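You operate a simulated robot arm through the tools that you are given. There is no shell and no other tool. Be economical: measure what you need, move in short steps, check, and stop when the job is done.

Carry out the task below with a simulated robot arm. There is one attempt and no reset: what you move stays moved.

## Task
Turn the turns dial to 4 turns. Put the short yellow filter on the top of the small packs bench. Take the open jar from the top of the small packs bench and put it on top of the steel spout there. Take the blue brush from the top of the small packs bench and leave it on the upper shelf of the small packs bench. Put two of the white tubs from the top of the lab bench on the top of the drying cabinet. Take the measuring cylinder labelled "B" from the top of the lab bench and put it in the mesh frame on the top of the lab bench. Put the paper bag with the largest size on its label from the top of the lab bench on the top of the small packs bench. Do these in any order. Set down upright: open jar, white tub.

Only the result counts: the job must be done as asked and must still hold three seconds after the hand-in. Knocking over, shifting, dropping, spilling or breaking anything else fails it.

## Robot
A 7-joint arm with a two-finger gripper on a trunk, on a base that drives. Base frame: it is fixed to the floor where the robot stands at the start and does not move with it; the origin is under the middle of the robot, x ahead of it, y to its left, z up. Units: mm, degrees, N and s.
With the tool pointing down near the work surface it reaches from about 300 to 740 mm from the robot's upright axis, wherever it stands. Its first joint turns from -166.0 to 166.0 degrees. Places, roughly: blue brush (6x6x19 cm) [1400, -7700, 800]; measuring cylinder [-1750, -8250, 1000]; mesh frame [-1000, -8250, 1000]; open jar [1000, -7500, 750]; paper bag [-2500, -9000, 1000]; short yellow filter (7x7x18 cm) [1700, -3300, 900]; steel spout [1500, -7500, 750]; top of the drying cabinet [-5100, -7900, 1400]; top of the small packs bench [600, -7700, 800]; turns dial [500, 0, 1100]; upper shelf of the small packs bench (230x20 cm) [660, -7920, 1320]; white tub [-1750, -8500, 1000]. Payload 2.94 kg.
The tool frame sits at the grasp point between the pads (the TCP): z along the fingers, y along the line on which they close. The tips reach 30 mm beyond it. The gripper opens to 138 mm. The gripper's body begins 109 mm behind the TCP.
Orientation is told as [roll, pitch, yaw] about the base's x, y, z axes, in that order, counted from this pose: with the fingers straight down and closing along the base's y, the tool's x points along the base's -x, its y along +y and its z along -z.

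## Interface
- The arm moves only by the tool jog_arm. Its argument "targets" is one flat list of numbers, 7 for each row, row after row: the shift along the base's x, y, z in mm, then the turn, a rotation vector about the base's x, y, z in degrees, then the closure in counts, from 0 (fully open) to 255 (shut). In form: [dx, dy, dz, wx, wy, wz, grip, dx, dy, dz, wx, wy, wz, grip, ...]. A call has 1 to 20 rows; each row is the pose to reach, as a shift and turn from the pose commanded when the call began. A row lasts 0.2 s, in which the tool goes at most 50 mm and 8.6 degrees; a call with a longer step from one row to the next is refused whole, and so is a gripper value outside its range. Where a pose cannot be reached the arm comes as near as it can. A force on the tool above 40 N (or 10 N above the force at the start of the call, whichever is more), or a blocked arm, ends the call early, and 0.2 s more pass. Each finger halts on what it meets, pressing with about 43 N; the grip force reading is that of the motor and also rises with nothing between the fingers. The clock runs only during rows and for 0.2 s after the last one: add rows that repeat a pose to give the fingers time. It gives the time, the measured TCP pose, the force on the tool (base axes), the opening and the grip force at its end, in the units of the frame above (readings bear some noise), with the torque about the TCP (base axes, N m) and any sound that the robot's microphone picked up, and new pictures: "show" is both (left out), scene, wrist or none.
- Cameras (640 x 400 px; columns grow to the right, rows downward): "scene" is now at [8.3, 118.4, 1520.2]; the picture's right is [-0.18, -0.98, 0.00], its down [-0.47, 0.09, -0.88] and it looks along [0.87, -0.16, -0.47] (base axes); focal length 285 px, centre (320, 200). "wrist" rides on the gripper at [71, 19, -146] in the tool frame; the picture's right is [-0.26, 0.97, 0.00], its down [-0.85, -0.23, -0.48] and it looks along [-0.46, -0.12, 0.88] (tool axes); focal length 280 px, centre (320, 200). There is no depth. A picture from a camera that has moved, and an enlarged one, comes with that camera's place and axes in the base frame and with its lens.
- move_column(by): slides the trunk up (or, below 0, down) by that many mm; the arm and the scene camera ride with it, the base frame stays. It gives what a move gives, with no picture.
- drive_base(legs): drives the robot by 1 to 6 legs, each [ahead, left, turn to the left] in mm, mm and degrees, along the robot's own axes; the way and the turn of a leg run together, so that a leg with both is an arc; at most 1500 mm and 180 degrees a leg. The arm and the cameras ride along, it lands a little off, and it stops where it bumps. It gives what a move gives, and a new picture of the scene camera.
- head_to(pan, tilt): turns the head with the scene camera to pan (to the left, within 86 degrees either way) and tilt (down, from -29 to 69), counted from straight ahead of the robot. It gives what a move gives, and a new picture of the scene camera.
- enlarge(camera, box): a new picture of the part [left, top, right, bottom] of that camera's present view, enlarged. No time passes.
- finish_job(): hands the job in; it is judged then, once.

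Go step by step. Nothing tells you exact positions but the pictures and the camera data: compare them with the known pose of the tool, close in by small moves and look again before you grip or let go. The budget is 217 turns and 260 pictures, counting those below and the enlarged ones. Unless the task says otherwise, let go and move clear before handing in, and close with one line.

The tools are called after "Call:" by a JSON object that holds its "api" and its "payload". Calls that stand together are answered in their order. jog_arm: Moves the arm, as the interface text tells. Its arguments: {"type":"object","properties":{"targets":{"type":"array"},"show":{"type":"string","enum":["both","scene","wrist","none"]}},"required":["targets"]} The other tools are called the same way: move_column (by) slides the trunk up or down; drive_base (legs) drives the base; head_to (pan, tilt) turns the head that bears the scene camera; enlarge (camera, box) takes an enlarged picture of a part of a camera's view; finish_job () hands the job in.

At the start:

```text
t: 0.0
position: [409.7, 139.0, 1318.2]
tcp_rot: [-0.1, 0.0, 0.0]
wrist_force: [0.0, -0.1, 0.9]
ft_torque: [0.01, -0.02, 0.0]
finger_gap: 138.2
grasp_force: 0.0
trunk travel left (down, up): [-350.0, 104.0]
robot x, y, heading: [-2.6, 0.6, 0.1]
head pan, tilt: [-10.5, 28.3]
```

scene: 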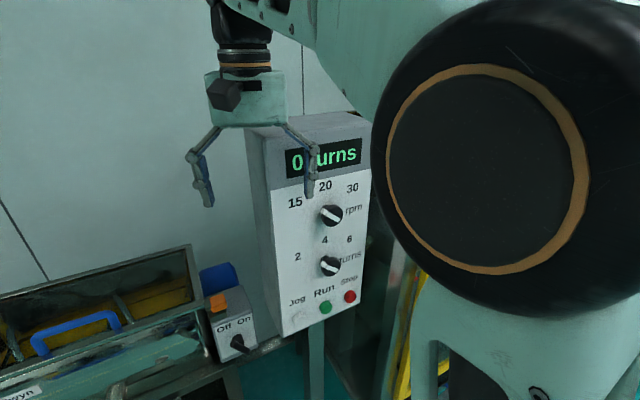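
wrist: 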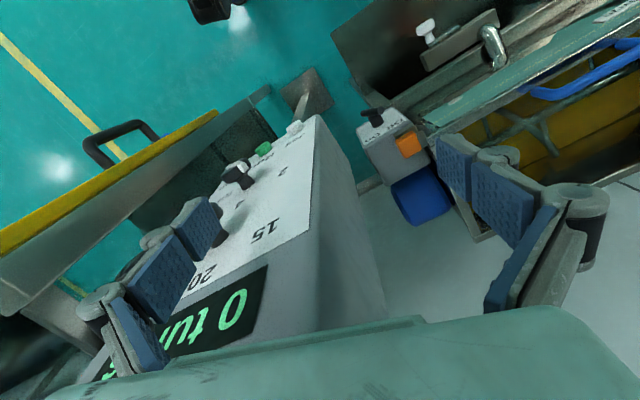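

I see a panel ahead with an rpm dial and a turns dial below it. I'll enlarge to read the dial pointers.

Call:
{"api": "enlarge", "payload": {"camera": "scene", "box": [250, 110, 390, 340]}}

```text
1.74 times, centred on (320, 225) of scene
camera zoom: at [8.3, 118.4, 1520.2], right [-0.18, -0.98, 0.0], down [-0.47, 0.09, -0.88], along [0.87, -0.16, -0.47], focal length 495 px, centre (320, 156)
```

zoom: 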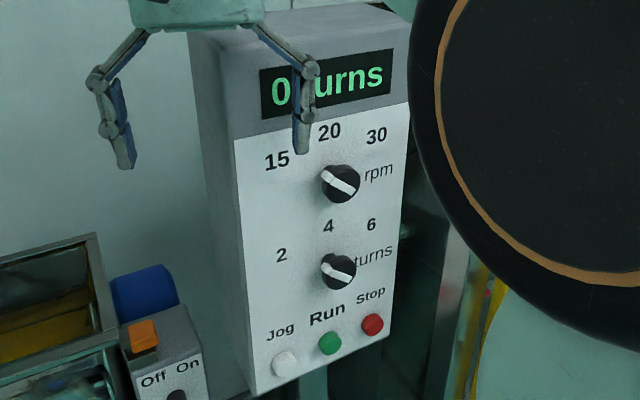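

Call:
{"api": "enlarge", "payload": {"camera": "wrist", "box": [160, 100, 380, 240]}}

Call:
{"api": "enlarge", "payload": {"camera": "scene", "box": [280, 190, 380, 320]}}

```text
2.86 times, centred on (270, 170) of wrist
camera zoom: at [339.4, 158.2, 1464.2], right [0.26, 0.97, 0.0], down [0.85, -0.23, 0.48], along [0.46, -0.12, -0.88], focal length 801 px, centre (463, 286)
```

zoom: 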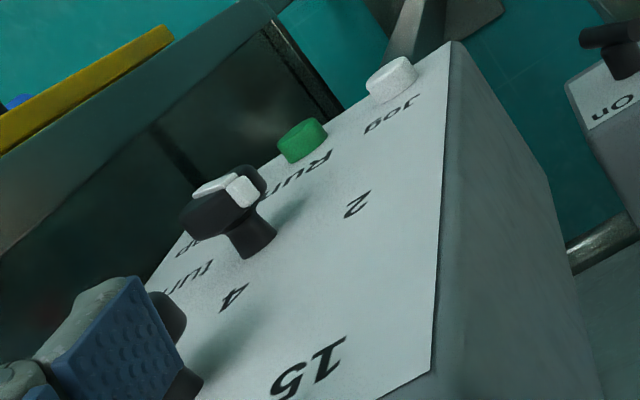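

```text
3.08 times, centred on (330, 255) of scene
camera zoom: at [8.3, 118.4, 1520.2], right [-0.18, -0.98, 0.0], down [-0.47, 0.09, -0.88], along [0.87, -0.16, -0.47], focal length 876 px, centre (289, 31)
```

zoom: 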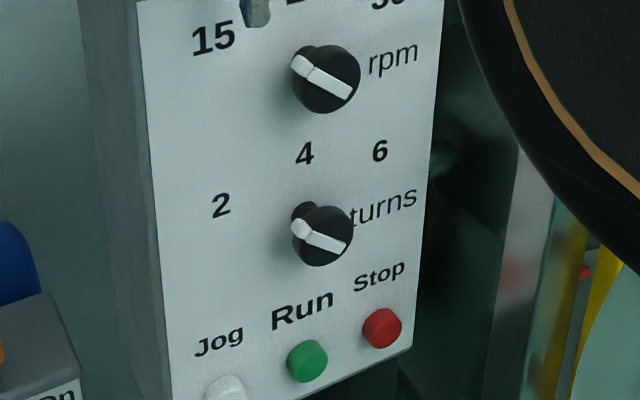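

The turns dial points at about 2 (−50°) and must go straight up to 4. By triangulation the panel is vertical and yawed about 17°, with the knob face at about [434, 16, 1138]. I'll back off 300 mm so the hand can point forward.

Call:
{"api": "drive_base", "payload": {"legs": [[-300, 0, 0]]}}

```text
t: 2.0
position: [113.1, 137.3, 1316.5]
tcp_rot: [0.0, 0.1, -0.1]
wrist_force: [0.1, -0.4, 0.0]
ft_torque: [-0.04, 0.01, 0.01]
finger_gap: 138.1
grasp_force: 0.0
trunk travel left (down, up): [-350.0, 104.0]
robot x, y, heading: [-297.6, -1.0, 0.0]
head pan, tilt: [-10.5, 28.3]
camera scene: at [-289.1, 118.6, 1520.2], right [-0.18, -0.98, 0.0], down [-0.47, 0.09, -0.88], along [0.87, -0.16, -0.47], focal length 285 px, centre (320, 200)
```

scene: 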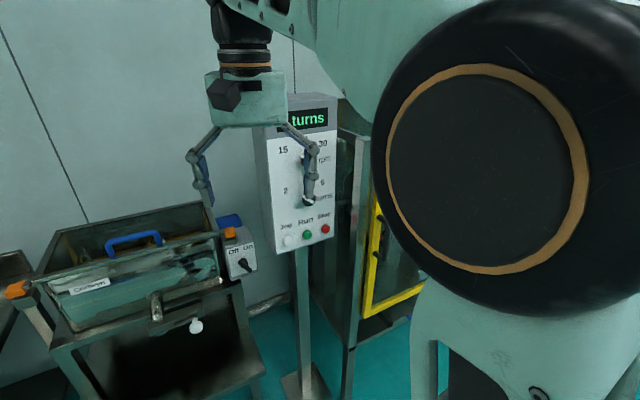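

Call:
{"api": "jog_arm", "payload": {"targets": [17.25, -13.1, -14.8, 1.138, -7.43, 1.138, 0, 34.5, -26.2, -29.7, 2.277, -14.87, 2.277, 20, 51.75, -39.3, -44.5, 3.415, -22.3, 3.415, 40, 69, -52.3, -59.3, 4.553, -29.73, 4.553, 60, 86.25, -65.4, -74.2, 5.692, -37.17, 5.692, 80, 103.5, -78.5, -89, 6.83, -44.6, 6.83, 100, 120.75, -91.6, -103.8, 7.97, -52.03, 7.97, 110, 138, -104.7, -118.7, 9.107, -59.47, 9.107, 110, 155.25, -117.8, -133.5, 10.245, -66.9, 10.245, 110, 172.5, -130.8, -148.3, 11.383, -74.33, 11.383, 110, 189.75, -143.9, -163.2, 12.52, -81.77, 12.52, 110, 207, -157, -178, 13.66, -89.2, 13.66, 110]}}

```text
t: 4.6
position: [319.7, -17.3, 1140.4]
tcp_rot: [91.6, -89.8, -74.4]
wrist_force: [0.7, -0.3, 0.1]
ft_torque: [0.03, 0.03, -0.04]
finger_gap: 78.5
grasp_force: 0.0
trunk travel left (down, up): [-350.0, 104.0]
robot x, y, heading: [-297.2, 2.1, -0.0]
head pan, tilt: [-10.5, 28.3]
camera scene: at [-288.0, 118.9, 1520.2], right [-0.18, -0.98, 0.0], down [-0.47, 0.09, -0.88], along [0.87, -0.16, -0.47], focal length 285 px, centre (320, 200)
camera wrist: at [175.8, -42.6, 1070.2], right [-0.29, 0.92, 0.26], down [-0.38, -0.36, 0.85], along [0.88, 0.14, 0.46], focal length 280 px, centre (320, 200)
```

scene: 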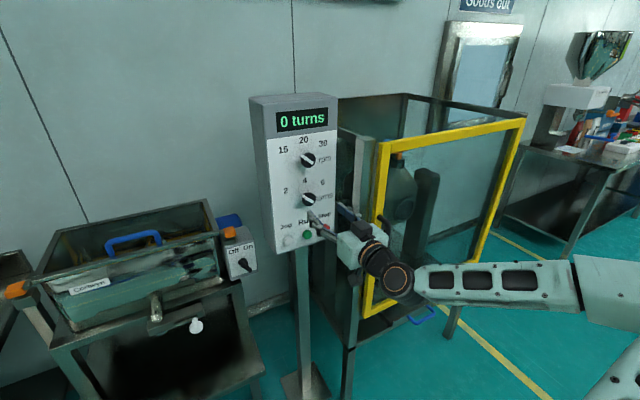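
wrist: 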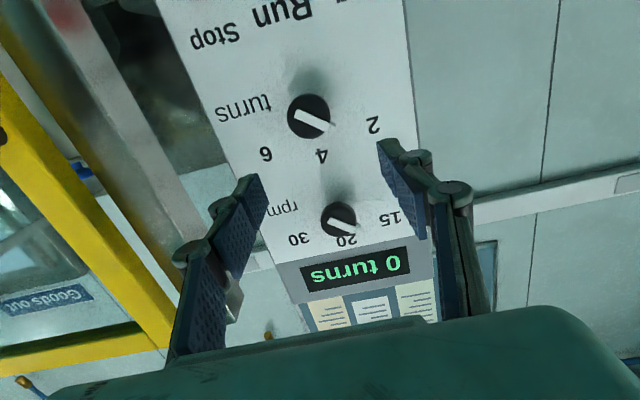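

The knob looks to be around [452, 15, 1125], and I'm straight ahead of it. I'll close in to roughly 50 mm.

Call:
{"api": "jog_arm", "payload": {"targets": [25, 6, -5, 0, 0, 0, 110, 50, 12, -10, 0, 0, 0, 110, 75, 17, -15, 0, 0, 0, 110, 75, 17, -15, 0, 0, 0, 110]}}

```text
t: 5.6
position: [395.4, -2.2, 1126.9]
tcp_rot: [57.7, -89.9, -40.3]
wrist_force: [-0.4, 0.6, 0.4]
ft_torque: [-0.02, 0.0, -0.01]
finger_gap: 78.6
grasp_force: 0.1
trunk travel left (down, up): [-350.0, 104.0]
robot x, y, heading: [-294.3, -2.0, -0.1]
head pan, tilt: [-10.5, 28.3]
camera scene: at [-288.5, 118.6, 1520.2], right [-0.18, -0.98, 0.0], down [-0.47, 0.09, -0.88], along [0.87, -0.16, -0.47], focal length 285 px, centre (320, 200)
camera wrist: at [250.4, -27.0, 1055.1], right [-0.29, 0.92, 0.26], down [-0.38, -0.36, 0.85], along [0.88, 0.14, 0.46], focal length 280 px, centre (320, 200)
```

scene: 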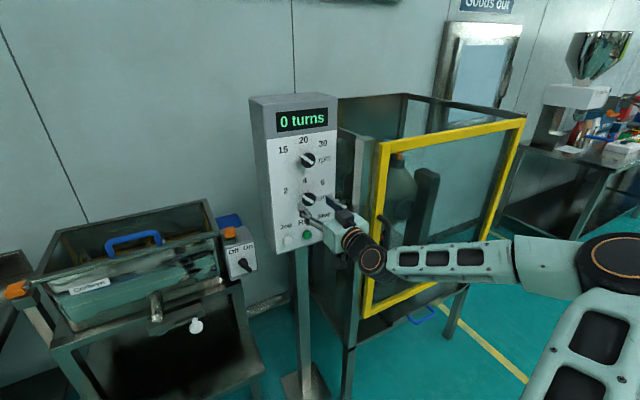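
wrist: 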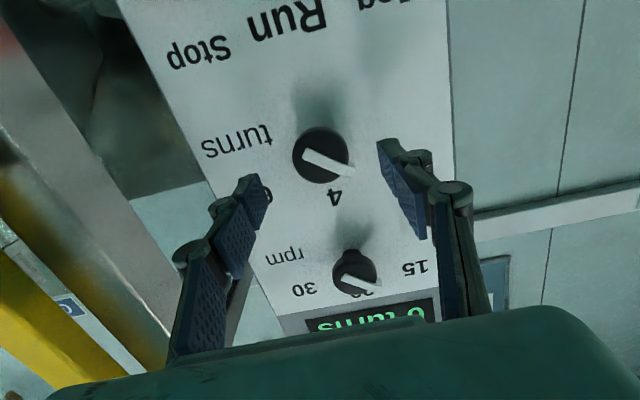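

Call:
{"api": "jog_arm", "payload": {"targets": [22, 7, -1, 0, 0, 0, 110, 44, 14, -2, 0, 0, 0, 110, 44, 14, -2, 0, 0, 0, 110]}}

```text
t: 6.4
position: [438.5, 11.4, 1124.0]
tcp_rot: [62.0, -89.8, -44.6]
wrist_force: [-0.3, -0.1, 0.1]
ft_torque: [0.0, -0.02, -0.02]
finger_gap: 78.6
grasp_force: 0.1
trunk travel left (down, up): [-350.0, 104.0]
robot x, y, heading: [-296.9, 1.3, 0.0]
head pan, tilt: [-10.5, 28.3]
camera scene: at [-288.6, 118.6, 1520.2], right [-0.18, -0.98, 0.0], down [-0.47, 0.09, -0.88], along [0.87, -0.16, -0.47], focal length 285 px, centre (320, 200)
camera wrist: at [293.4, -13.5, 1053.2], right [-0.29, 0.92, 0.26], down [-0.38, -0.36, 0.85], along [0.88, 0.14, 0.46], focal length 280 px, centre (320, 200)
```

scene: 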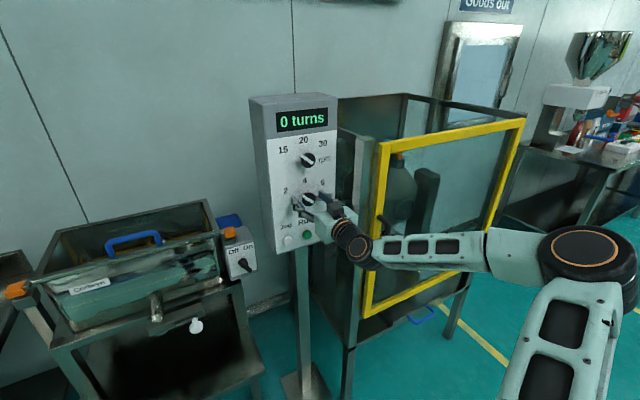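
wrist: 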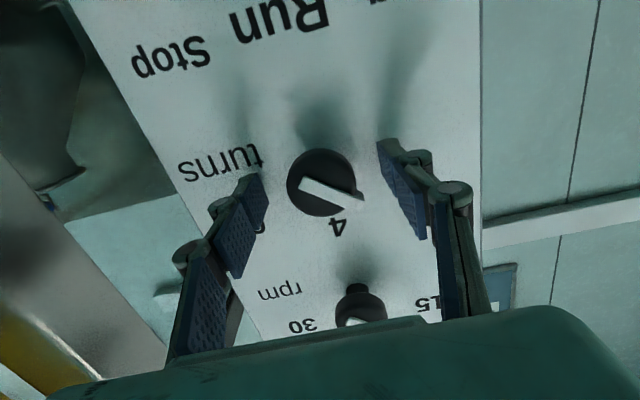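

Call:
{"api": "jog_arm", "payload": {"targets": [0, 0, 0, 0, 0, 0, 150, 0, 0, 0, 0, 0, 0, 190, 0, 0, 0, 0, 0, 0, 220, 0, 0, 0, 0, 0, 0, 220], "show": "wrist"}}

```text
t: 7.4
position: [437.1, 11.8, 1124.0]
tcp_rot: [50.8, -89.8, -33.4]
wrist_force: [-0.6, 3.1, 1.1]
ft_torque: [-0.02, -0.05, 0.06]
finger_gap: 40.3
grasp_force: 44.2
trunk travel left (down, up): [-350.0, 104.0]
robot x, y, heading: [-296.3, -0.0, 0.0]
head pan, tilt: [-10.5, 28.3]
camera wrist: at [293.0, -12.8, 1053.3], right [-0.29, 0.92, 0.26], down [-0.38, -0.36, 0.85], along [0.88, 0.14, 0.46], focal length 280 px, centre (320, 200)
```

wrist: 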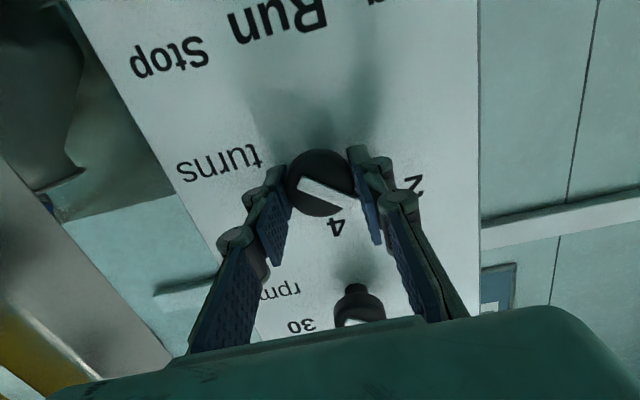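

Call:
{"api": "jog_arm", "payload": {"targets": [0, 0, 0, 5.72, 1.8, 0, 220, 0, 0, 0, 11.45, 3.6, 0, 220, 0, 0, 0, 17.2, 5.4, 0, 220, 0, 0, 0, 22.9, 7.2, 0, 220, 0, 0, 0, 28.6, 9, 0, 220, 0, 0, 0, 34.3, 10.8, 0, 220, 0, 0, 0, 40, 12.6, 0, 220, 0, 0, 0, 45.8, 14.4, 0, 220]}}

```text
t: 9.2
position: [437.7, 11.3, 1123.2]
tcp_rot: [89.9, -41.8, -72.5]
wrist_force: [-15.0, -3.4, -4.4]
ft_torque: [-0.06, 0.18, 0.38]
finger_gap: 40.0
grasp_force: 44.4
trunk travel left (down, up): [-350.0, 104.0]
robot x, y, heading: [-298.7, 1.5, -0.2]
head pan, tilt: [-10.5, 28.3]
camera scene: at [-290.7, 118.1, 1520.2], right [-0.18, -0.98, 0.0], down [-0.46, 0.09, -0.88], along [0.87, -0.16, -0.47], focal length 285 px, centre (320, 200)
camera wrist: at [279.4, 31.0, 1091.0], right [-0.13, 0.43, 0.89], down [-0.22, -0.89, 0.39], along [0.97, -0.14, 0.21], focal length 280 px, centre (320, 200)
```

scene: 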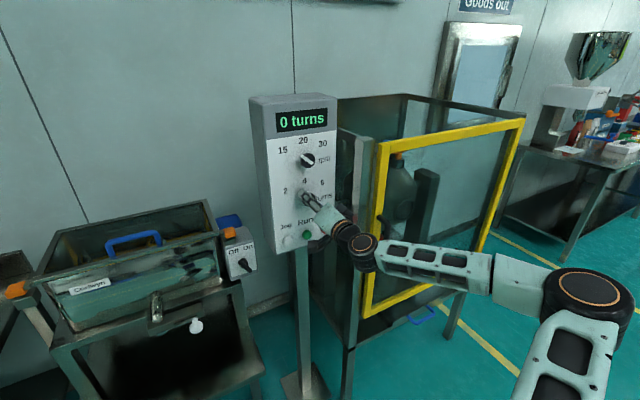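
wrist: 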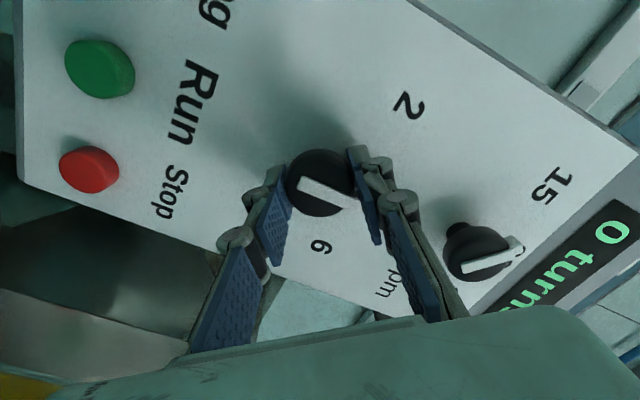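

Call:
{"api": "jog_arm", "payload": {"targets": [0, 0, 0, 0, 0, 0, 170, 0, 0, 0, 0, 0, 0, 110, -20, -6, 0, 0, 0, 0, 110, -50, -15, 0, 0, 0, 0, 110, -80, -24, 0, 0, 0, 0, 110, -80, -24, 0, 0, 0, 0, 110]}}

Call:
{"api": "enlarge", "payload": {"camera": "scene", "box": [260, 130, 360, 250]}}

```text
t: 10.6
position: [358.1, -11.9, 1121.5]
tcp_rot: [89.9, -41.8, -72.4]
wrist_force: [-0.2, 0.6, 0.2]
ft_torque: [0.04, -0.01, 0.02]
finger_gap: 78.5
grasp_force: 0.1
trunk travel left (down, up): [-350.0, 104.0]
robot x, y, heading: [-296.4, -0.1, 0.1]
head pan, tilt: [-10.5, 28.3]
camera scene: at [-288.8, 118.6, 1520.2], right [-0.18, -0.98, 0.0], down [-0.47, 0.09, -0.88], along [0.87, -0.16, -0.47], focal length 285 px, centre (320, 200)
camera wrist: at [201.1, 7.7, 1088.7], right [-0.13, 0.43, 0.89], down [-0.22, -0.89, 0.4], along [0.97, -0.14, 0.21], focal length 280 px, centre (320, 200)
```

scene: 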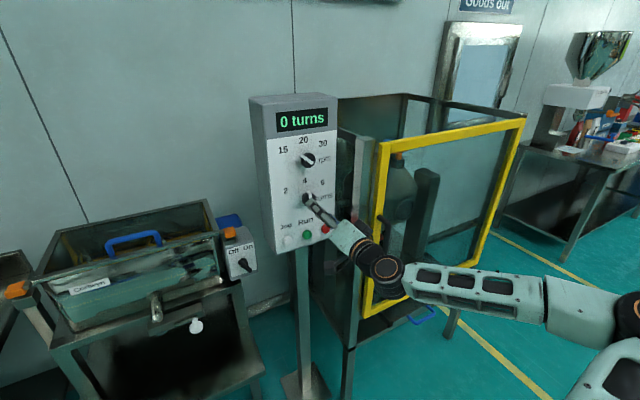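
wrist: 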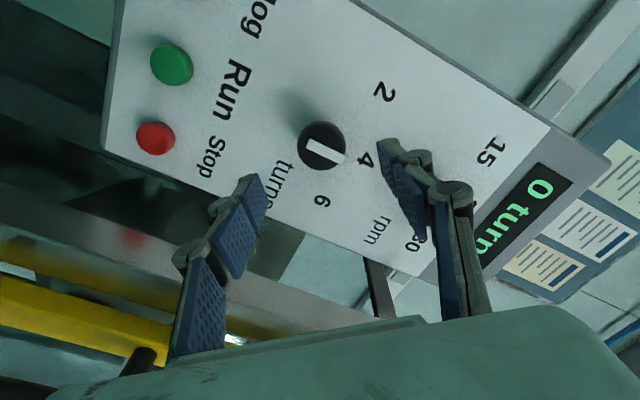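

```text
3.33 times, centred on (310, 190) of scene
camera zoom: at [-288.8, 118.6, 1520.2], right [-0.18, -0.98, 0.0], down [-0.47, 0.09, -0.88], along [0.87, -0.16, -0.47], focal length 949 px, centre (353, 233)
```

zoom: 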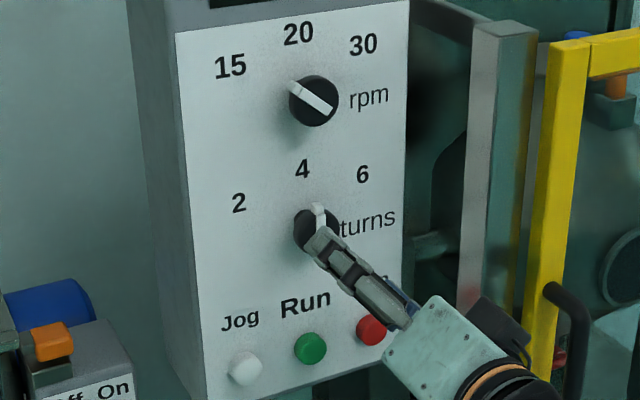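

Call:
{"api": "enlarge", "payload": {"camera": "wrist", "box": [270, 90, 430, 190]}}

```text
4.00 times, centred on (350, 140) of wrist
camera zoom: at [201.1, 7.7, 1088.7], right [-0.13, 0.43, 0.89], down [-0.22, -0.89, 0.4], along [0.97, -0.14, 0.21], focal length 1122 px, centre (200, 440)
```

zoom: 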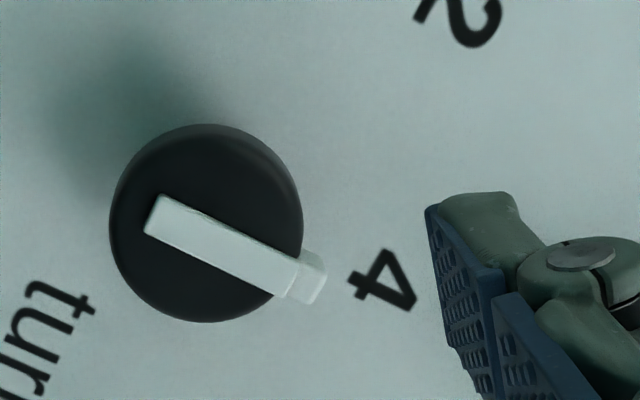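

The pointer is now straight up at 4 (bar at 25.7° against 26.3° for panel up). I'll fold the hand back to a travel pose and look right for the route.

Call:
{"api": "jog_arm", "payload": {"targets": [-20.5, 12.6, 16.4, -4.09, 6.37, 2.0, 110, -41, 25.2, 32.8, -8.18, 12.73, 4.0, 110, -61.5, 37.8, 49.2, -12.28, 19.1, 6.0, 110, -82, 50.4, 65.6, -16.37, 25.47, 8.0, 80, -102.5, 63, 82, -20.46, 31.83, 10, 60, -123, 75.6, 98.4, -24.55, 38.2, 12, 40, -143.5, 88, 115, -28.64, 44.57, 14, 20, -164, 100.7, 131.3, -32.73, 50.93, 16, 0, -184.5, 113, 147.8, -36.83, 57.3, 18, 0, -205, 126, 164, -40.92, 63.67, 20, 0, -225.5, 138.4, 180.6, -45, 70.03, 22, 0, -246, 151, 197, -49.1, 76.4, 24, 0], "show": "none"}}

Call:
{"api": "head_to", "payload": {"pan": -80, "tilt": 15}}

```text
t: 13.2
position: [113.3, 140.0, 1322.0]
tcp_rot: [0.0, 0.2, 0.0]
wrist_force: [0.6, -0.3, 0.3]
ft_torque: [0.0, -0.02, 0.0]
finger_gap: 137.8
grasp_force: 0.0
trunk travel left (down, up): [-350.0, 104.0]
robot x, y, heading: [-296.1, 2.1, -0.3]
head pan, tilt: [-10.5, 28.3]
```

```text
t: 14.7
position: [115.3, 138.6, 1322.3]
tcp_rot: [0.0, 0.0, 0.0]
wrist_force: [-0.1, -0.4, -0.1]
ft_torque: [0.03, 0.02, -0.02]
finger_gap: 137.9
grasp_force: 0.1
trunk travel left (down, up): [-350.0, 104.0]
robot x, y, heading: [-297.0, -0.6, -0.0]
head pan, tilt: [-80.0, 15.0]
camera scene: at [-362.0, 43.4, 1541.6], right [-0.98, -0.17, 0.0], down [-0.04, 0.26, -0.97], along [0.17, -0.95, -0.26], focal length 285 px, centre (320, 200)
```

scene: 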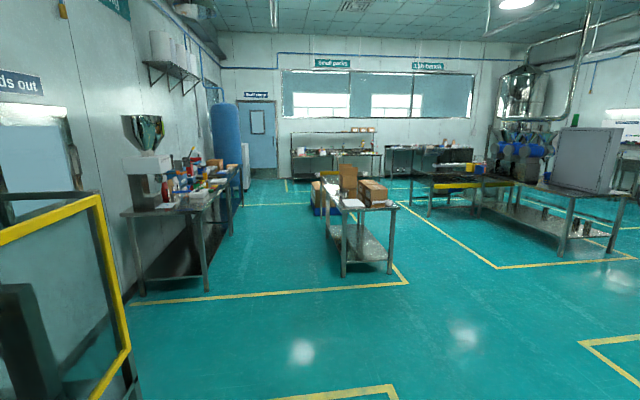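

The filter's bench is on the left, with a front edge near x≈1110, and a packing table stands at x≈-114. I'll turn to face −y and drive down the corridor between them.

Call:
{"api": "drive_base", "payload": {"legs": [[0, 0, -90], [1300, 0, 0], [900, 800, 0]]}}

Call:
{"api": "head_to", "payload": {"pan": 45, "tilt": 25}}

```text
t: 32.0
position: [657.5, -2610.0, 1322.4]
tcp_rot: [0.0, 0.0, -89.2]
wrist_force: [-0.2, -0.4, 0.2]
ft_torque: [-0.02, 0.02, -0.02]
finger_gap: 137.9
grasp_force: 0.0
trunk travel left (down, up): [-350.0, 104.0]
robot x, y, heading: [510.9, -2204.7, -89.1]
head pan, tilt: [-80.0, 15.0]
camera scene: at [552.6, -2136.8, 1541.6], right [-0.19, 0.98, 0.0], down [0.25, 0.05, -0.97], along [-0.95, -0.18, -0.26], focal length 285 px, centre (320, 200)
```

scene: 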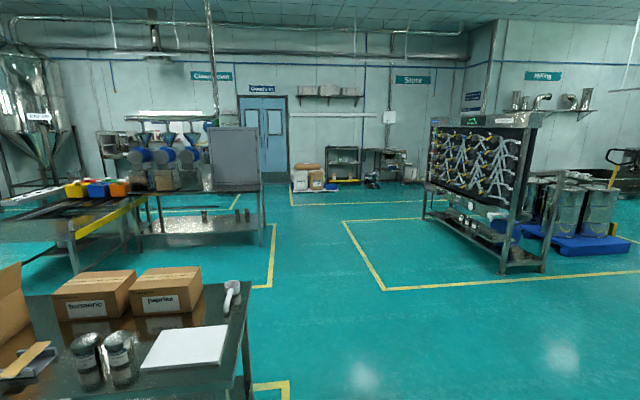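

```text
t: 34.0
position: [656.6, -2610.5, 1321.2]
tcp_rot: [0.0, 0.0, -89.2]
wrist_force: [0.6, 0.7, -0.4]
ft_torque: [0.01, -0.03, -0.03]
finger_gap: 138.0
grasp_force: 0.1
trunk travel left (down, up): [-350.0, 104.0]
robot x, y, heading: [510.9, -2202.5, -89.0]
head pan, tilt: [45.0, 25.0]
camera scene: at [710.3, -2183.4, 1525.4], right [-0.7, -0.72, 0.0], down [-0.3, 0.29, -0.91], along [0.65, -0.63, -0.42], focal length 285 px, centre (320, 200)
```

scene: 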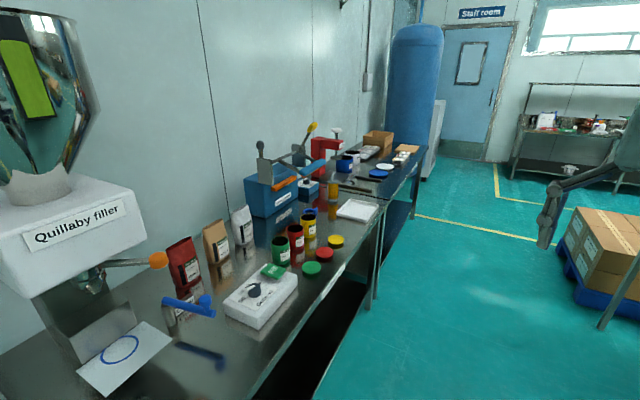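

Call:
{"api": "enlarge", "payload": {"camera": "scene", "box": [220, 110, 440, 250]}}

```text
2.86 times, centred on (330, 180) of scene
camera zoom: at [710.3, -2183.4, 1525.4], right [-0.7, -0.72, 0.0], down [-0.3, 0.29, -0.91], along [0.65, -0.63, -0.42], focal length 813 px, centre (291, 257)
```

zoom: 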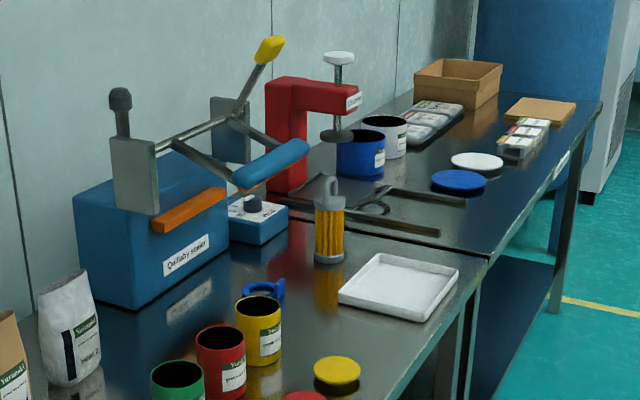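

The short yellow filter is near [1720, −3270] on a bench that, like the left wall, is angled about 17°. I'll drive in front of it and turn to face it.

Call:
{"api": "drive_base", "payload": {"legs": [[1250, 540, 0], [0, 0, 106]]}}

Call:
{"api": "head_to", "payload": {"pan": 0, "tilt": 40}}

```text
t: 45.4
position: [1437.3, -3180.7, 1322.6]
tcp_rot: [-0.1, 0.1, 19.4]
wrist_force: [-0.2, -0.3, -0.1]
ft_torque: [-0.01, 0.01, 0.0]
finger_gap: 138.1
grasp_force: 0.0
trunk travel left (down, up): [-350.0, 104.0]
robot x, y, heading: [1096.2, -3450.7, 19.4]
head pan, tilt: [45.0, 25.0]
camera scene: at [1014.2, -3265.5, 1525.4], right [0.9, -0.43, 0.0], down [-0.18, -0.38, -0.91], along [0.39, 0.82, -0.42], focal length 285 px, centre (320, 200)
```

scene: 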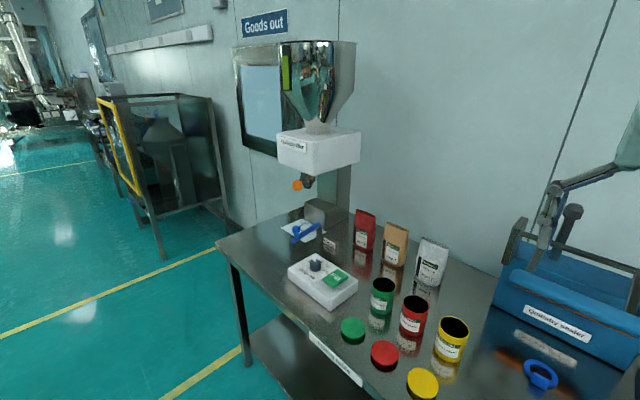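

```text
t: 46.5
position: [1436.7, -3181.4, 1322.2]
tcp_rot: [0.0, 0.0, 19.6]
wrist_force: [-0.2, 0.0, -0.1]
ft_torque: [0.02, -0.02, -0.02]
finger_gap: 137.6
grasp_force: 0.0
trunk travel left (down, up): [-350.0, 104.0]
robot x, y, heading: [1096.2, -3449.8, 19.4]
head pan, tilt: [0.0, 40.0]
camera scene: at [1054.6, -3320.3, 1502.1], right [0.33, -0.94, 0.0], down [-0.61, -0.21, -0.77], along [0.72, 0.26, -0.64], focal length 285 px, centre (320, 200)
```

scene: 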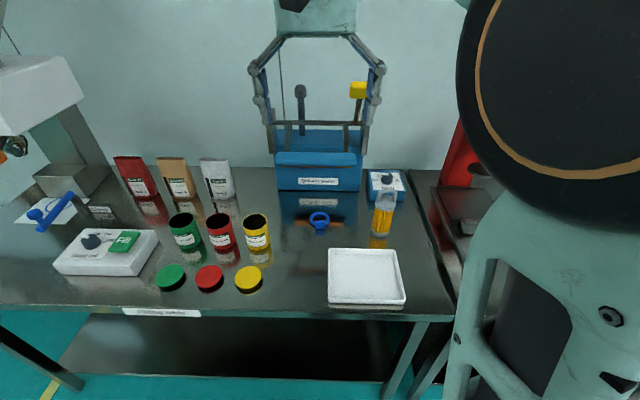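

Call:
{"api": "jog_arm", "payload": {"targets": [38.7, -15, -17, 0, 0, 0, 0, 77.4, -30, -34, 0, 0, 0, 0, 116, -45, -51, 0, 0, 0, 0, 155, -60, -68, 0, 0, 0, 0, 193.5, -75, -85, 0, 0, 0, 0, 232, -90, -102, 0, 0, 0, 0, 271, -105, -119, 0, 0, 0, 0, 271, -105, -119, 0, 0, 0, 0]}}

```text
t: 48.3
position: [1710.0, -3283.6, 1204.9]
tcp_rot: [0.0, 0.0, 19.5]
wrist_force: [0.3, -0.9, -1.3]
ft_torque: [-0.01, -0.02, 0.03]
finger_gap: 138.0
grasp_force: 0.1
trunk travel left (down, up): [-350.0, 104.0]
robot x, y, heading: [1096.1, -3453.8, 19.3]
head pan, tilt: [0.0, 40.0]
camera scene: at [1054.4, -3320.4, 1502.1], right [0.33, -0.94, 0.0], down [-0.61, -0.21, -0.77], along [0.72, 0.26, -0.64], focal length 285 px, centre (320, 200)
camera wrist: at [1637.4, -3288.2, 1350.8], right [-0.08, 1.0, 0.0], down [0.88, 0.07, 0.48], along [0.47, 0.04, -0.88], focal length 280 px, centre (320, 200)
```

scene: 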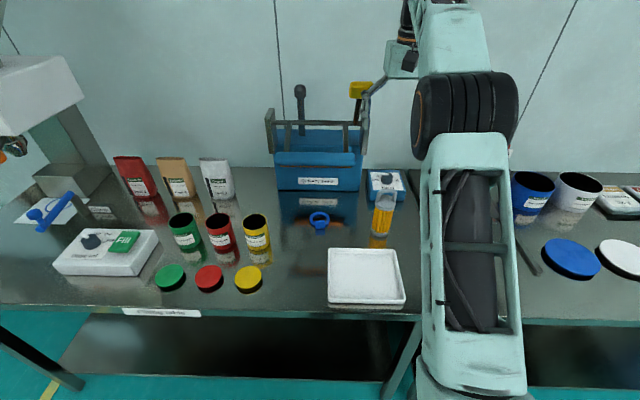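
wrist: 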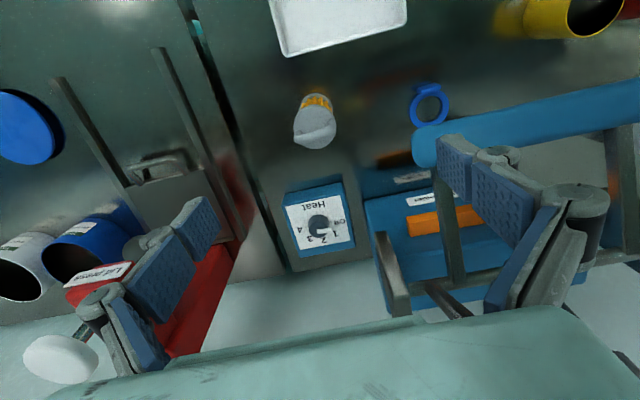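

Call:
{"api": "jog_arm", "payload": {"targets": [0, -1, -40, 0, 0, 0, 0, 1, -2, -80, 0, 0, 0, 0, 2, -3, -120, 0, 0, 0, 0, 2, -3, -160, 0, 0, 0, 0, 2, -3, -190, 0, 0, 0, 0, 2, -3, -190, 0, 0, 0, 0]}}

```text
t: 49.7
position: [1709.9, -3288.5, 1013.6]
tcp_rot: [0.1, 0.1, 19.5]
wrist_force: [-0.6, -0.1, -0.1]
ft_torque: [0.0, 0.04, -0.01]
finger_gap: 138.0
grasp_force: 0.1
trunk travel left (down, up): [-350.0, 104.0]
robot x, y, heading: [1096.9, -3445.2, 19.7]
head pan, tilt: [0.0, 40.0]
camera scene: at [1054.7, -3320.4, 1502.1], right [0.33, -0.94, 0.0], down [-0.61, -0.21, -0.77], along [0.72, 0.26, -0.64], focal length 285 px, centre (320, 200)
camera wrist: at [1637.3, -3294.2, 1158.4], right [-0.07, 1.0, 0.0], down [0.88, 0.07, 0.48], along [0.47, 0.04, -0.88], focal length 280 px, centre (320, 200)
```

scene: 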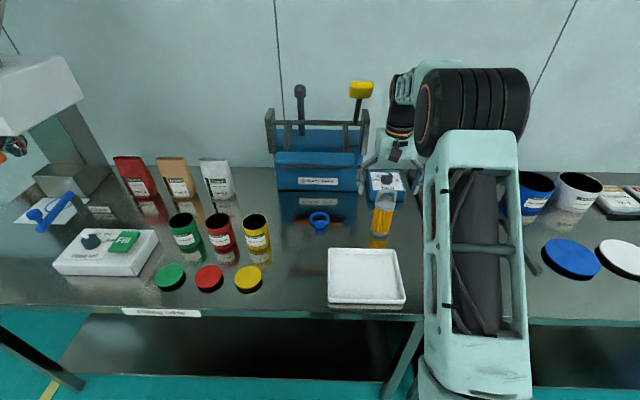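
wrist: 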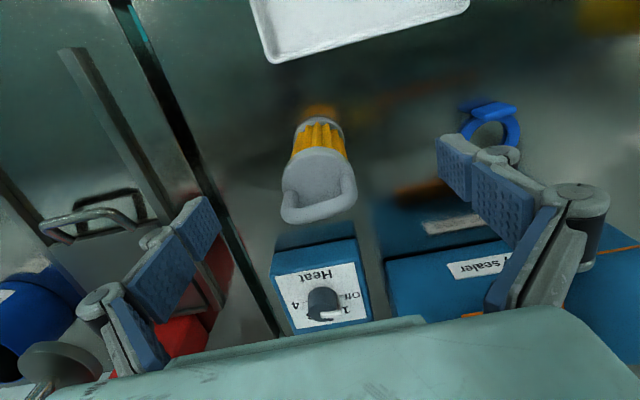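

Call:
{"api": "jog_arm", "payload": {"targets": [1, 0, -40, 0, 0, 0, 0, 2, 0, -80, 0, 0, 0, 0, 2, 0, -80, 0, 0, 0, 40, 2, 0, -80, 0, 0, 0, 80, 2, 0, -80, 0, 0, 0, 120, 2, 0, -80, 0, 0, 0, 160, 2, 0, -80, 0, 0, 0, 180]}}

```text
t: 51.3
position: [1710.7, -3289.4, 931.9]
tcp_rot: [-0.1, 0.0, 19.4]
wrist_force: [0.4, -0.2, 1.1]
ft_torque: [-0.01, 0.01, 0.01]
finger_gap: 40.7
grasp_force: 0.0
trunk travel left (down, up): [-350.0, 104.0]
robot x, y, heading: [1096.4, -3449.0, 19.7]
head pan, tilt: [0.0, 40.0]
camera scene: at [1054.7, -3320.4, 1502.1], right [0.33, -0.94, 0.0], down [-0.61, -0.21, -0.77], along [0.72, 0.26, -0.64], focal length 285 px, centre (320, 200)
camera wrist: at [1638.4, -3293.6, 1078.3], right [-0.07, 1.0, 0.0], down [0.88, 0.07, 0.48], along [0.47, 0.04, -0.88], focal length 280 px, centre (320, 200)
```

scene: 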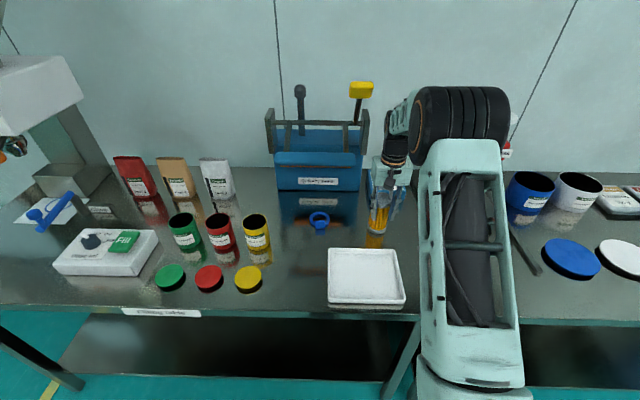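
wrist: 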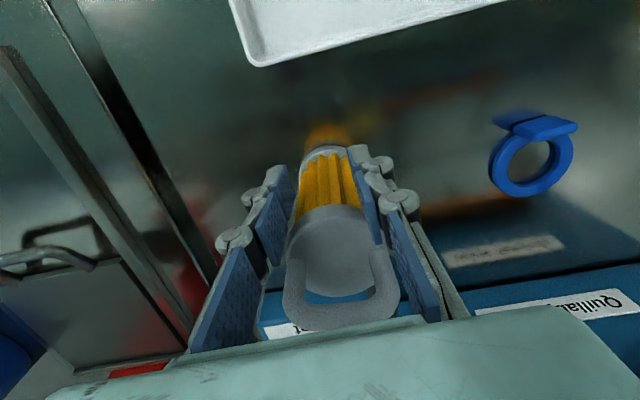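

Call:
{"api": "jog_arm", "payload": {"targets": [0, 0, 0, 0, 0, 0, 195, 0, 0, 0, 0, 0, 0, 210, 0, 0, 0, 0, 0, 0, 225, 0, 0, 0, 0, 0, 0, 225]}}

```text
t: 52.3
position: [1710.3, -3289.2, 932.4]
tcp_rot: [0.0, 0.0, 19.5]
wrist_force: [-1.3, -0.3, 0.3]
ft_torque: [-0.01, 0.02, 0.01]
finger_gap: 16.5
grasp_force: 0.1
trunk travel left (down, up): [-350.0, 104.0]
robot x, y, heading: [1098.6, -3449.1, 19.6]
head pan, tilt: [0.0, 40.0]
camera scene: at [1054.5, -3320.4, 1502.1], right [0.33, -0.94, 0.0], down [-0.61, -0.21, -0.77], along [0.72, 0.26, -0.64], focal length 285 px, centre (320, 200)
camera wrist: at [1638.3, -3293.7, 1078.4], right [-0.07, 1.0, 0.0], down [0.88, 0.07, 0.48], along [0.47, 0.04, -0.88], focal length 280 px, centre (320, 200)
```

scene: 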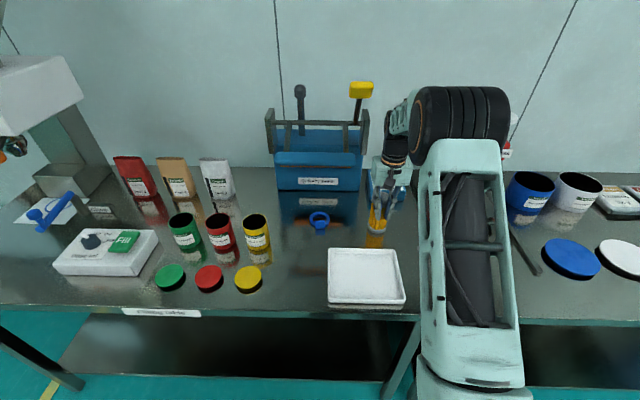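
wrist: 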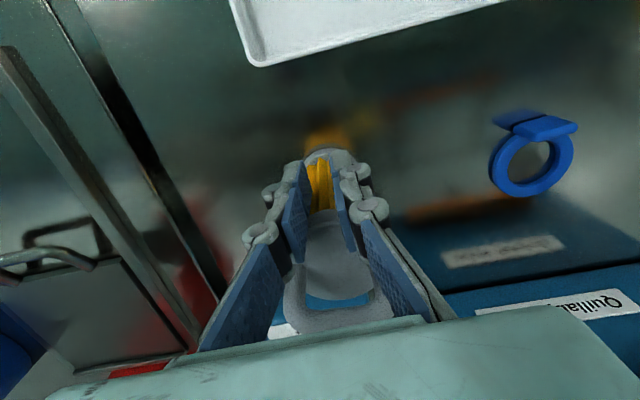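

Call:
{"api": "enlarge", "payload": {"camera": "wrist", "box": [200, 130, 460, 340]}}

Call:
{"api": "enlarge", "payload": {"camera": "scene", "box": [340, 140, 440, 260]}}

```text
1.90 times, centred on (330, 235) of wrist
camera zoom: at [1638.3, -3293.7, 1078.4], right [-0.07, 1.0, 0.0], down [0.88, 0.07, 0.48], along [0.47, 0.04, -0.88], focal length 534 px, centre (301, 133)
```

zoom: 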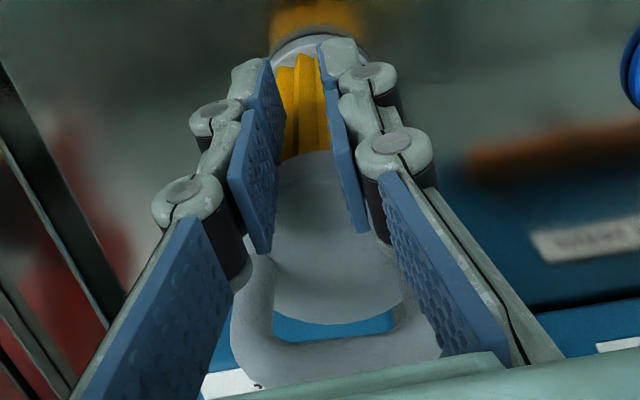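

```text
3.33 times, centred on (390, 200) of scene
camera zoom: at [1054.5, -3320.4, 1502.1], right [0.33, -0.94, 0.0], down [-0.61, -0.21, -0.77], along [0.72, 0.26, -0.64], focal length 949 px, centre (87, 200)
```

zoom: 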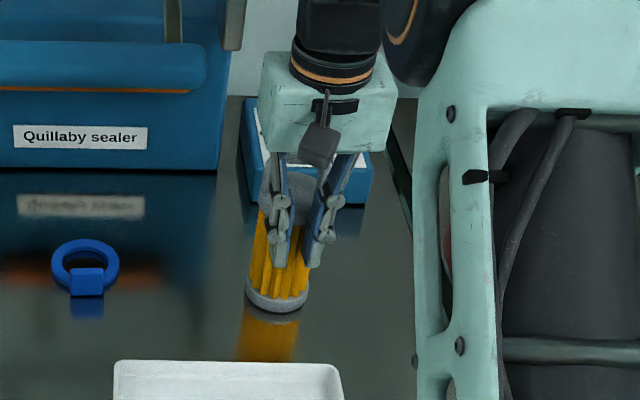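

The fingers closed in front of the filter, which actually stands about 48 mm deeper, at about [1757, −3272] with its base at z≈810. I'll reopen, slide forward around it, and lower a little.

Call:
{"api": "jog_arm", "payload": {"targets": [0, 0, 0, 0, 0, 0, 180, 0, 0, 0, 0, 0, 0, 140, 0, 0, 0, 0, 0, 0, 90, 0, 0, 0, 0, 0, 0, 40, 0, 0, 0, 0, 0, 0, 0, 0, 0, 0, 0, 0, 0, 0, 16, 5.3, 0, 0, 0, 0, 0, 32, 10.6, 0, 0, 0, 0, 0, 47, 16, 0, 0, 0, 0, 0, 47, 16, -18, 0, 0, 0, 0, 47, 16, -18, 0, 0, 0, 0]}}

Call:
{"api": "enlarge", "payload": {"camera": "scene", "box": [340, 140, 440, 260]}}

```text
t: 54.7
position: [1759.7, -3272.4, 914.6]
tcp_rot: [-0.1, 0.0, 19.4]
wrist_force: [0.1, -0.7, 0.0]
ft_torque: [0.01, -0.01, -0.04]
finger_gap: 138.2
grasp_force: 0.1
trunk travel left (down, up): [-350.0, 104.0]
robot x, y, heading: [1094.2, -3449.8, 19.6]
head pan, tilt: [0.0, 40.0]
camera scene: at [1054.6, -3320.4, 1502.1], right [0.33, -0.94, 0.0], down [-0.61, -0.21, -0.77], along [0.72, 0.26, -0.64], focal length 285 px, centre (320, 200)
camera wrist: at [1687.0, -3276.7, 1059.9], right [-0.07, 1.0, 0.0], down [0.88, 0.07, 0.48], along [0.47, 0.04, -0.88], focal length 280 px, centre (320, 200)
```

scene: 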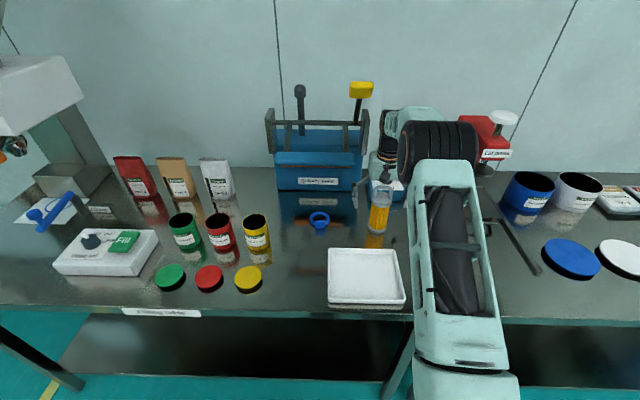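
wrist: 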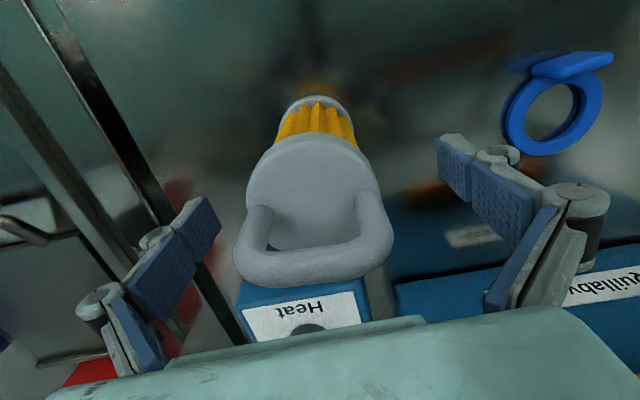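

```text
3.33 times, centred on (390, 200) of scene
camera zoom: at [1054.6, -3320.4, 1502.1], right [0.33, -0.94, 0.0], down [-0.61, -0.21, -0.77], along [0.72, 0.26, -0.64], focal length 949 px, centre (87, 200)
```

zoom: 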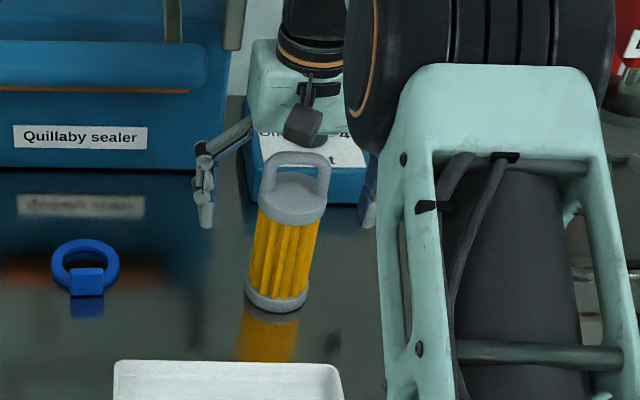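

Call:
{"api": "jog_arm", "payload": {"targets": [-6, -2, -10, 0, 0, 0, 0, -6, -2, -10, 0, 0, 0, 40, -6, -2, -10, 0, 0, 0, 80, -6, -2, -10, 0, 0, 0, 120, -6, -2, -10, 0, 0, 0, 150, -6, -2, -10, 0, 0, 0, 180, -6, -2, -10, 0, 0, 0, 180]}}

```text
t: 56.3
position: [1752.7, -3274.0, 903.4]
tcp_rot: [0.0, 0.0, 19.6]
wrist_force: [0.5, 0.1, 1.8]
ft_torque: [-0.04, 0.02, 0.03]
finger_gap: 60.2
grasp_force: 43.2
trunk travel left (down, up): [-350.0, 104.0]
robot x, y, heading: [1098.1, -3448.9, 19.6]
head pan, tilt: [0.0, 40.0]
camera scene: at [1054.6, -3320.4, 1502.1], right [0.33, -0.94, 0.0], down [-0.61, -0.21, -0.77], along [0.72, 0.26, -0.64], focal length 285 px, centre (320, 200)
camera wrist: at [1680.3, -3279.2, 1050.4], right [-0.07, 1.0, 0.0], down [0.88, 0.07, 0.48], along [0.47, 0.04, -0.88], focal length 280 px, centre (320, 200)
```

scene: 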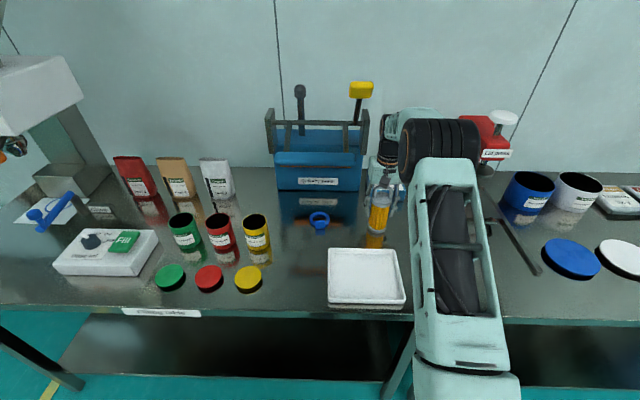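
wrist: 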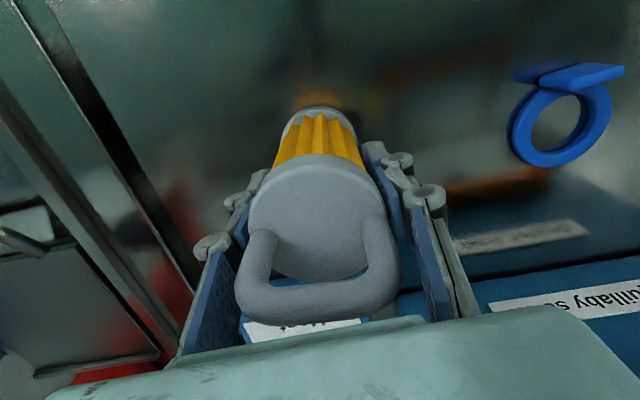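

Call:
{"api": "jog_arm", "payload": {"targets": [0, 0, 15, 0, 0, 0, 180, 0, 0, 60, 0, 0, 0, 180, 0, 0, 108, 0, 0, 0, 180, 0, 0, 156, 0, 0, 0, 180, 0, 0, 204, 0, 0, 0, 180, -8, 0, 252, 0, 0, 0, 180, -30, 3, 295, 0, 0, 0, 180, -70, 13, 320, 0, 0, 0, 180, -112, 27, 340, 0, 0, 0, 180, -155, 40, 355, 0, 0, 0, 180, -200, 54, 365, 0, 0, 0, 180, -245, 68, 365, 0, 0, 0, 180, -290, 82, 365, 0, 0, 0, 180, -313, 92, 365, 0, 0, 0, 180]}}

```text
t: 59.3
position: [1440.0, -3182.4, 1269.6]
tcp_rot: [0.0, 0.0, 19.4]
wrist_force: [-0.7, -0.4, -1.5]
ft_torque: [0.01, 0.0, 0.02]
finger_gap: 60.2
grasp_force: 43.2
trunk travel left (down, up): [-350.0, 104.0]
robot x, y, heading: [1097.4, -3451.8, 19.4]
head pan, tilt: [0.0, 40.0]
camera scene: at [1054.4, -3320.2, 1502.0], right [0.33, -0.94, 0.0], down [-0.61, -0.21, -0.77], along [0.72, 0.26, -0.64], focal length 285 px, centre (320, 200)
camera wrist: at [1367.4, -3187.5, 1415.5], right [-0.07, 1.0, 0.0], down [0.88, 0.07, 0.48], along [0.47, 0.04, -0.88], focal length 280 px, centre (320, 200)
```

scene: 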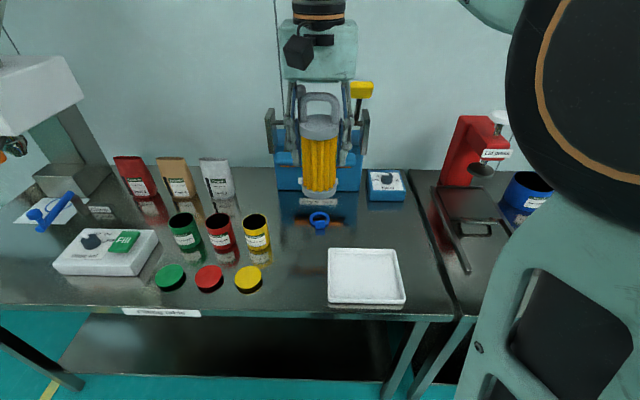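
wrist: 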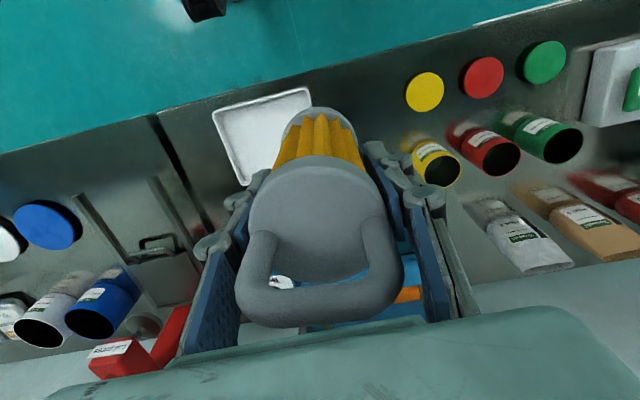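

The filter is held firmly. I'll back off, turn to −y and drive down the aisle toward the small packs bench.

Call:
{"api": "drive_base", "payload": {"legs": [[-150, 0, 0], [0, 0, -109.4], [1450, 300, 0]]}}

Call:
{"api": "head_to", "payload": {"pan": 0, "tilt": 20}}

```text
t: 72.2
position: [1439.4, -5356.7, 1269.6]
tcp_rot: [0.0, 0.0, -88.4]
wrist_force: [0.1, 0.5, -1.4]
ft_torque: [-0.02, 0.04, -0.01]
finger_gap: 60.3
grasp_force: 42.6
trunk travel left (down, up): [-350.0, 104.0]
robot x, y, heading: [1290.7, -4949.5, -88.3]
head pan, tilt: [0.0, 40.0]
camera scene: at [1424.9, -4949.0, 1502.1], right [-1.0, -0.03, 0.0], down [-0.02, 0.64, -0.77], along [0.02, -0.77, -0.64], focal length 285 px, centre (320, 200)
```

scene: 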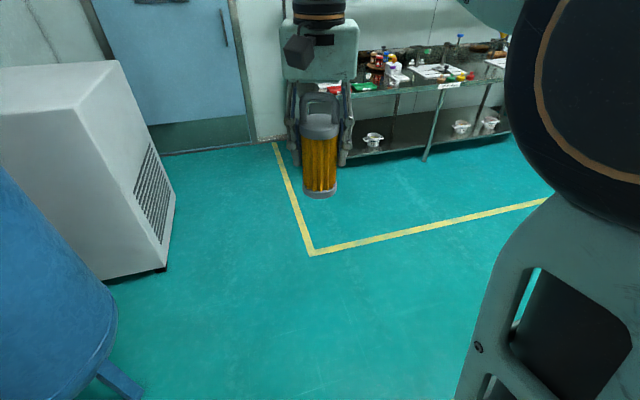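

```text
t: 73.0
position: [1439.3, -5357.0, 1269.4]
tcp_rot: [0.0, -0.1, -88.3]
wrist_force: [0.9, -0.7, -2.3]
ft_torque: [-0.01, 0.02, 0.0]
finger_gap: 60.1
grasp_force: 43.0
trunk travel left (down, up): [-350.0, 104.0]
robot x, y, heading: [1291.5, -4947.5, -88.3]
head pan, tilt: [0.0, 20.0]
camera scene: at [1425.1, -4957.0, 1533.4], right [-1.0, -0.03, 0.0], down [-0.01, 0.34, -0.94], along [0.03, -0.94, -0.34], focal length 285 px, centre (320, 200)
```

scene: 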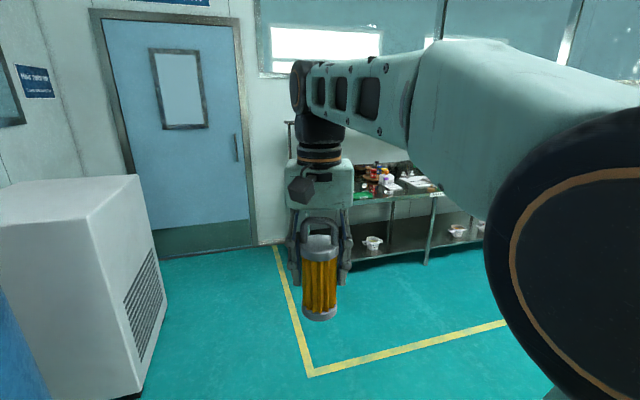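

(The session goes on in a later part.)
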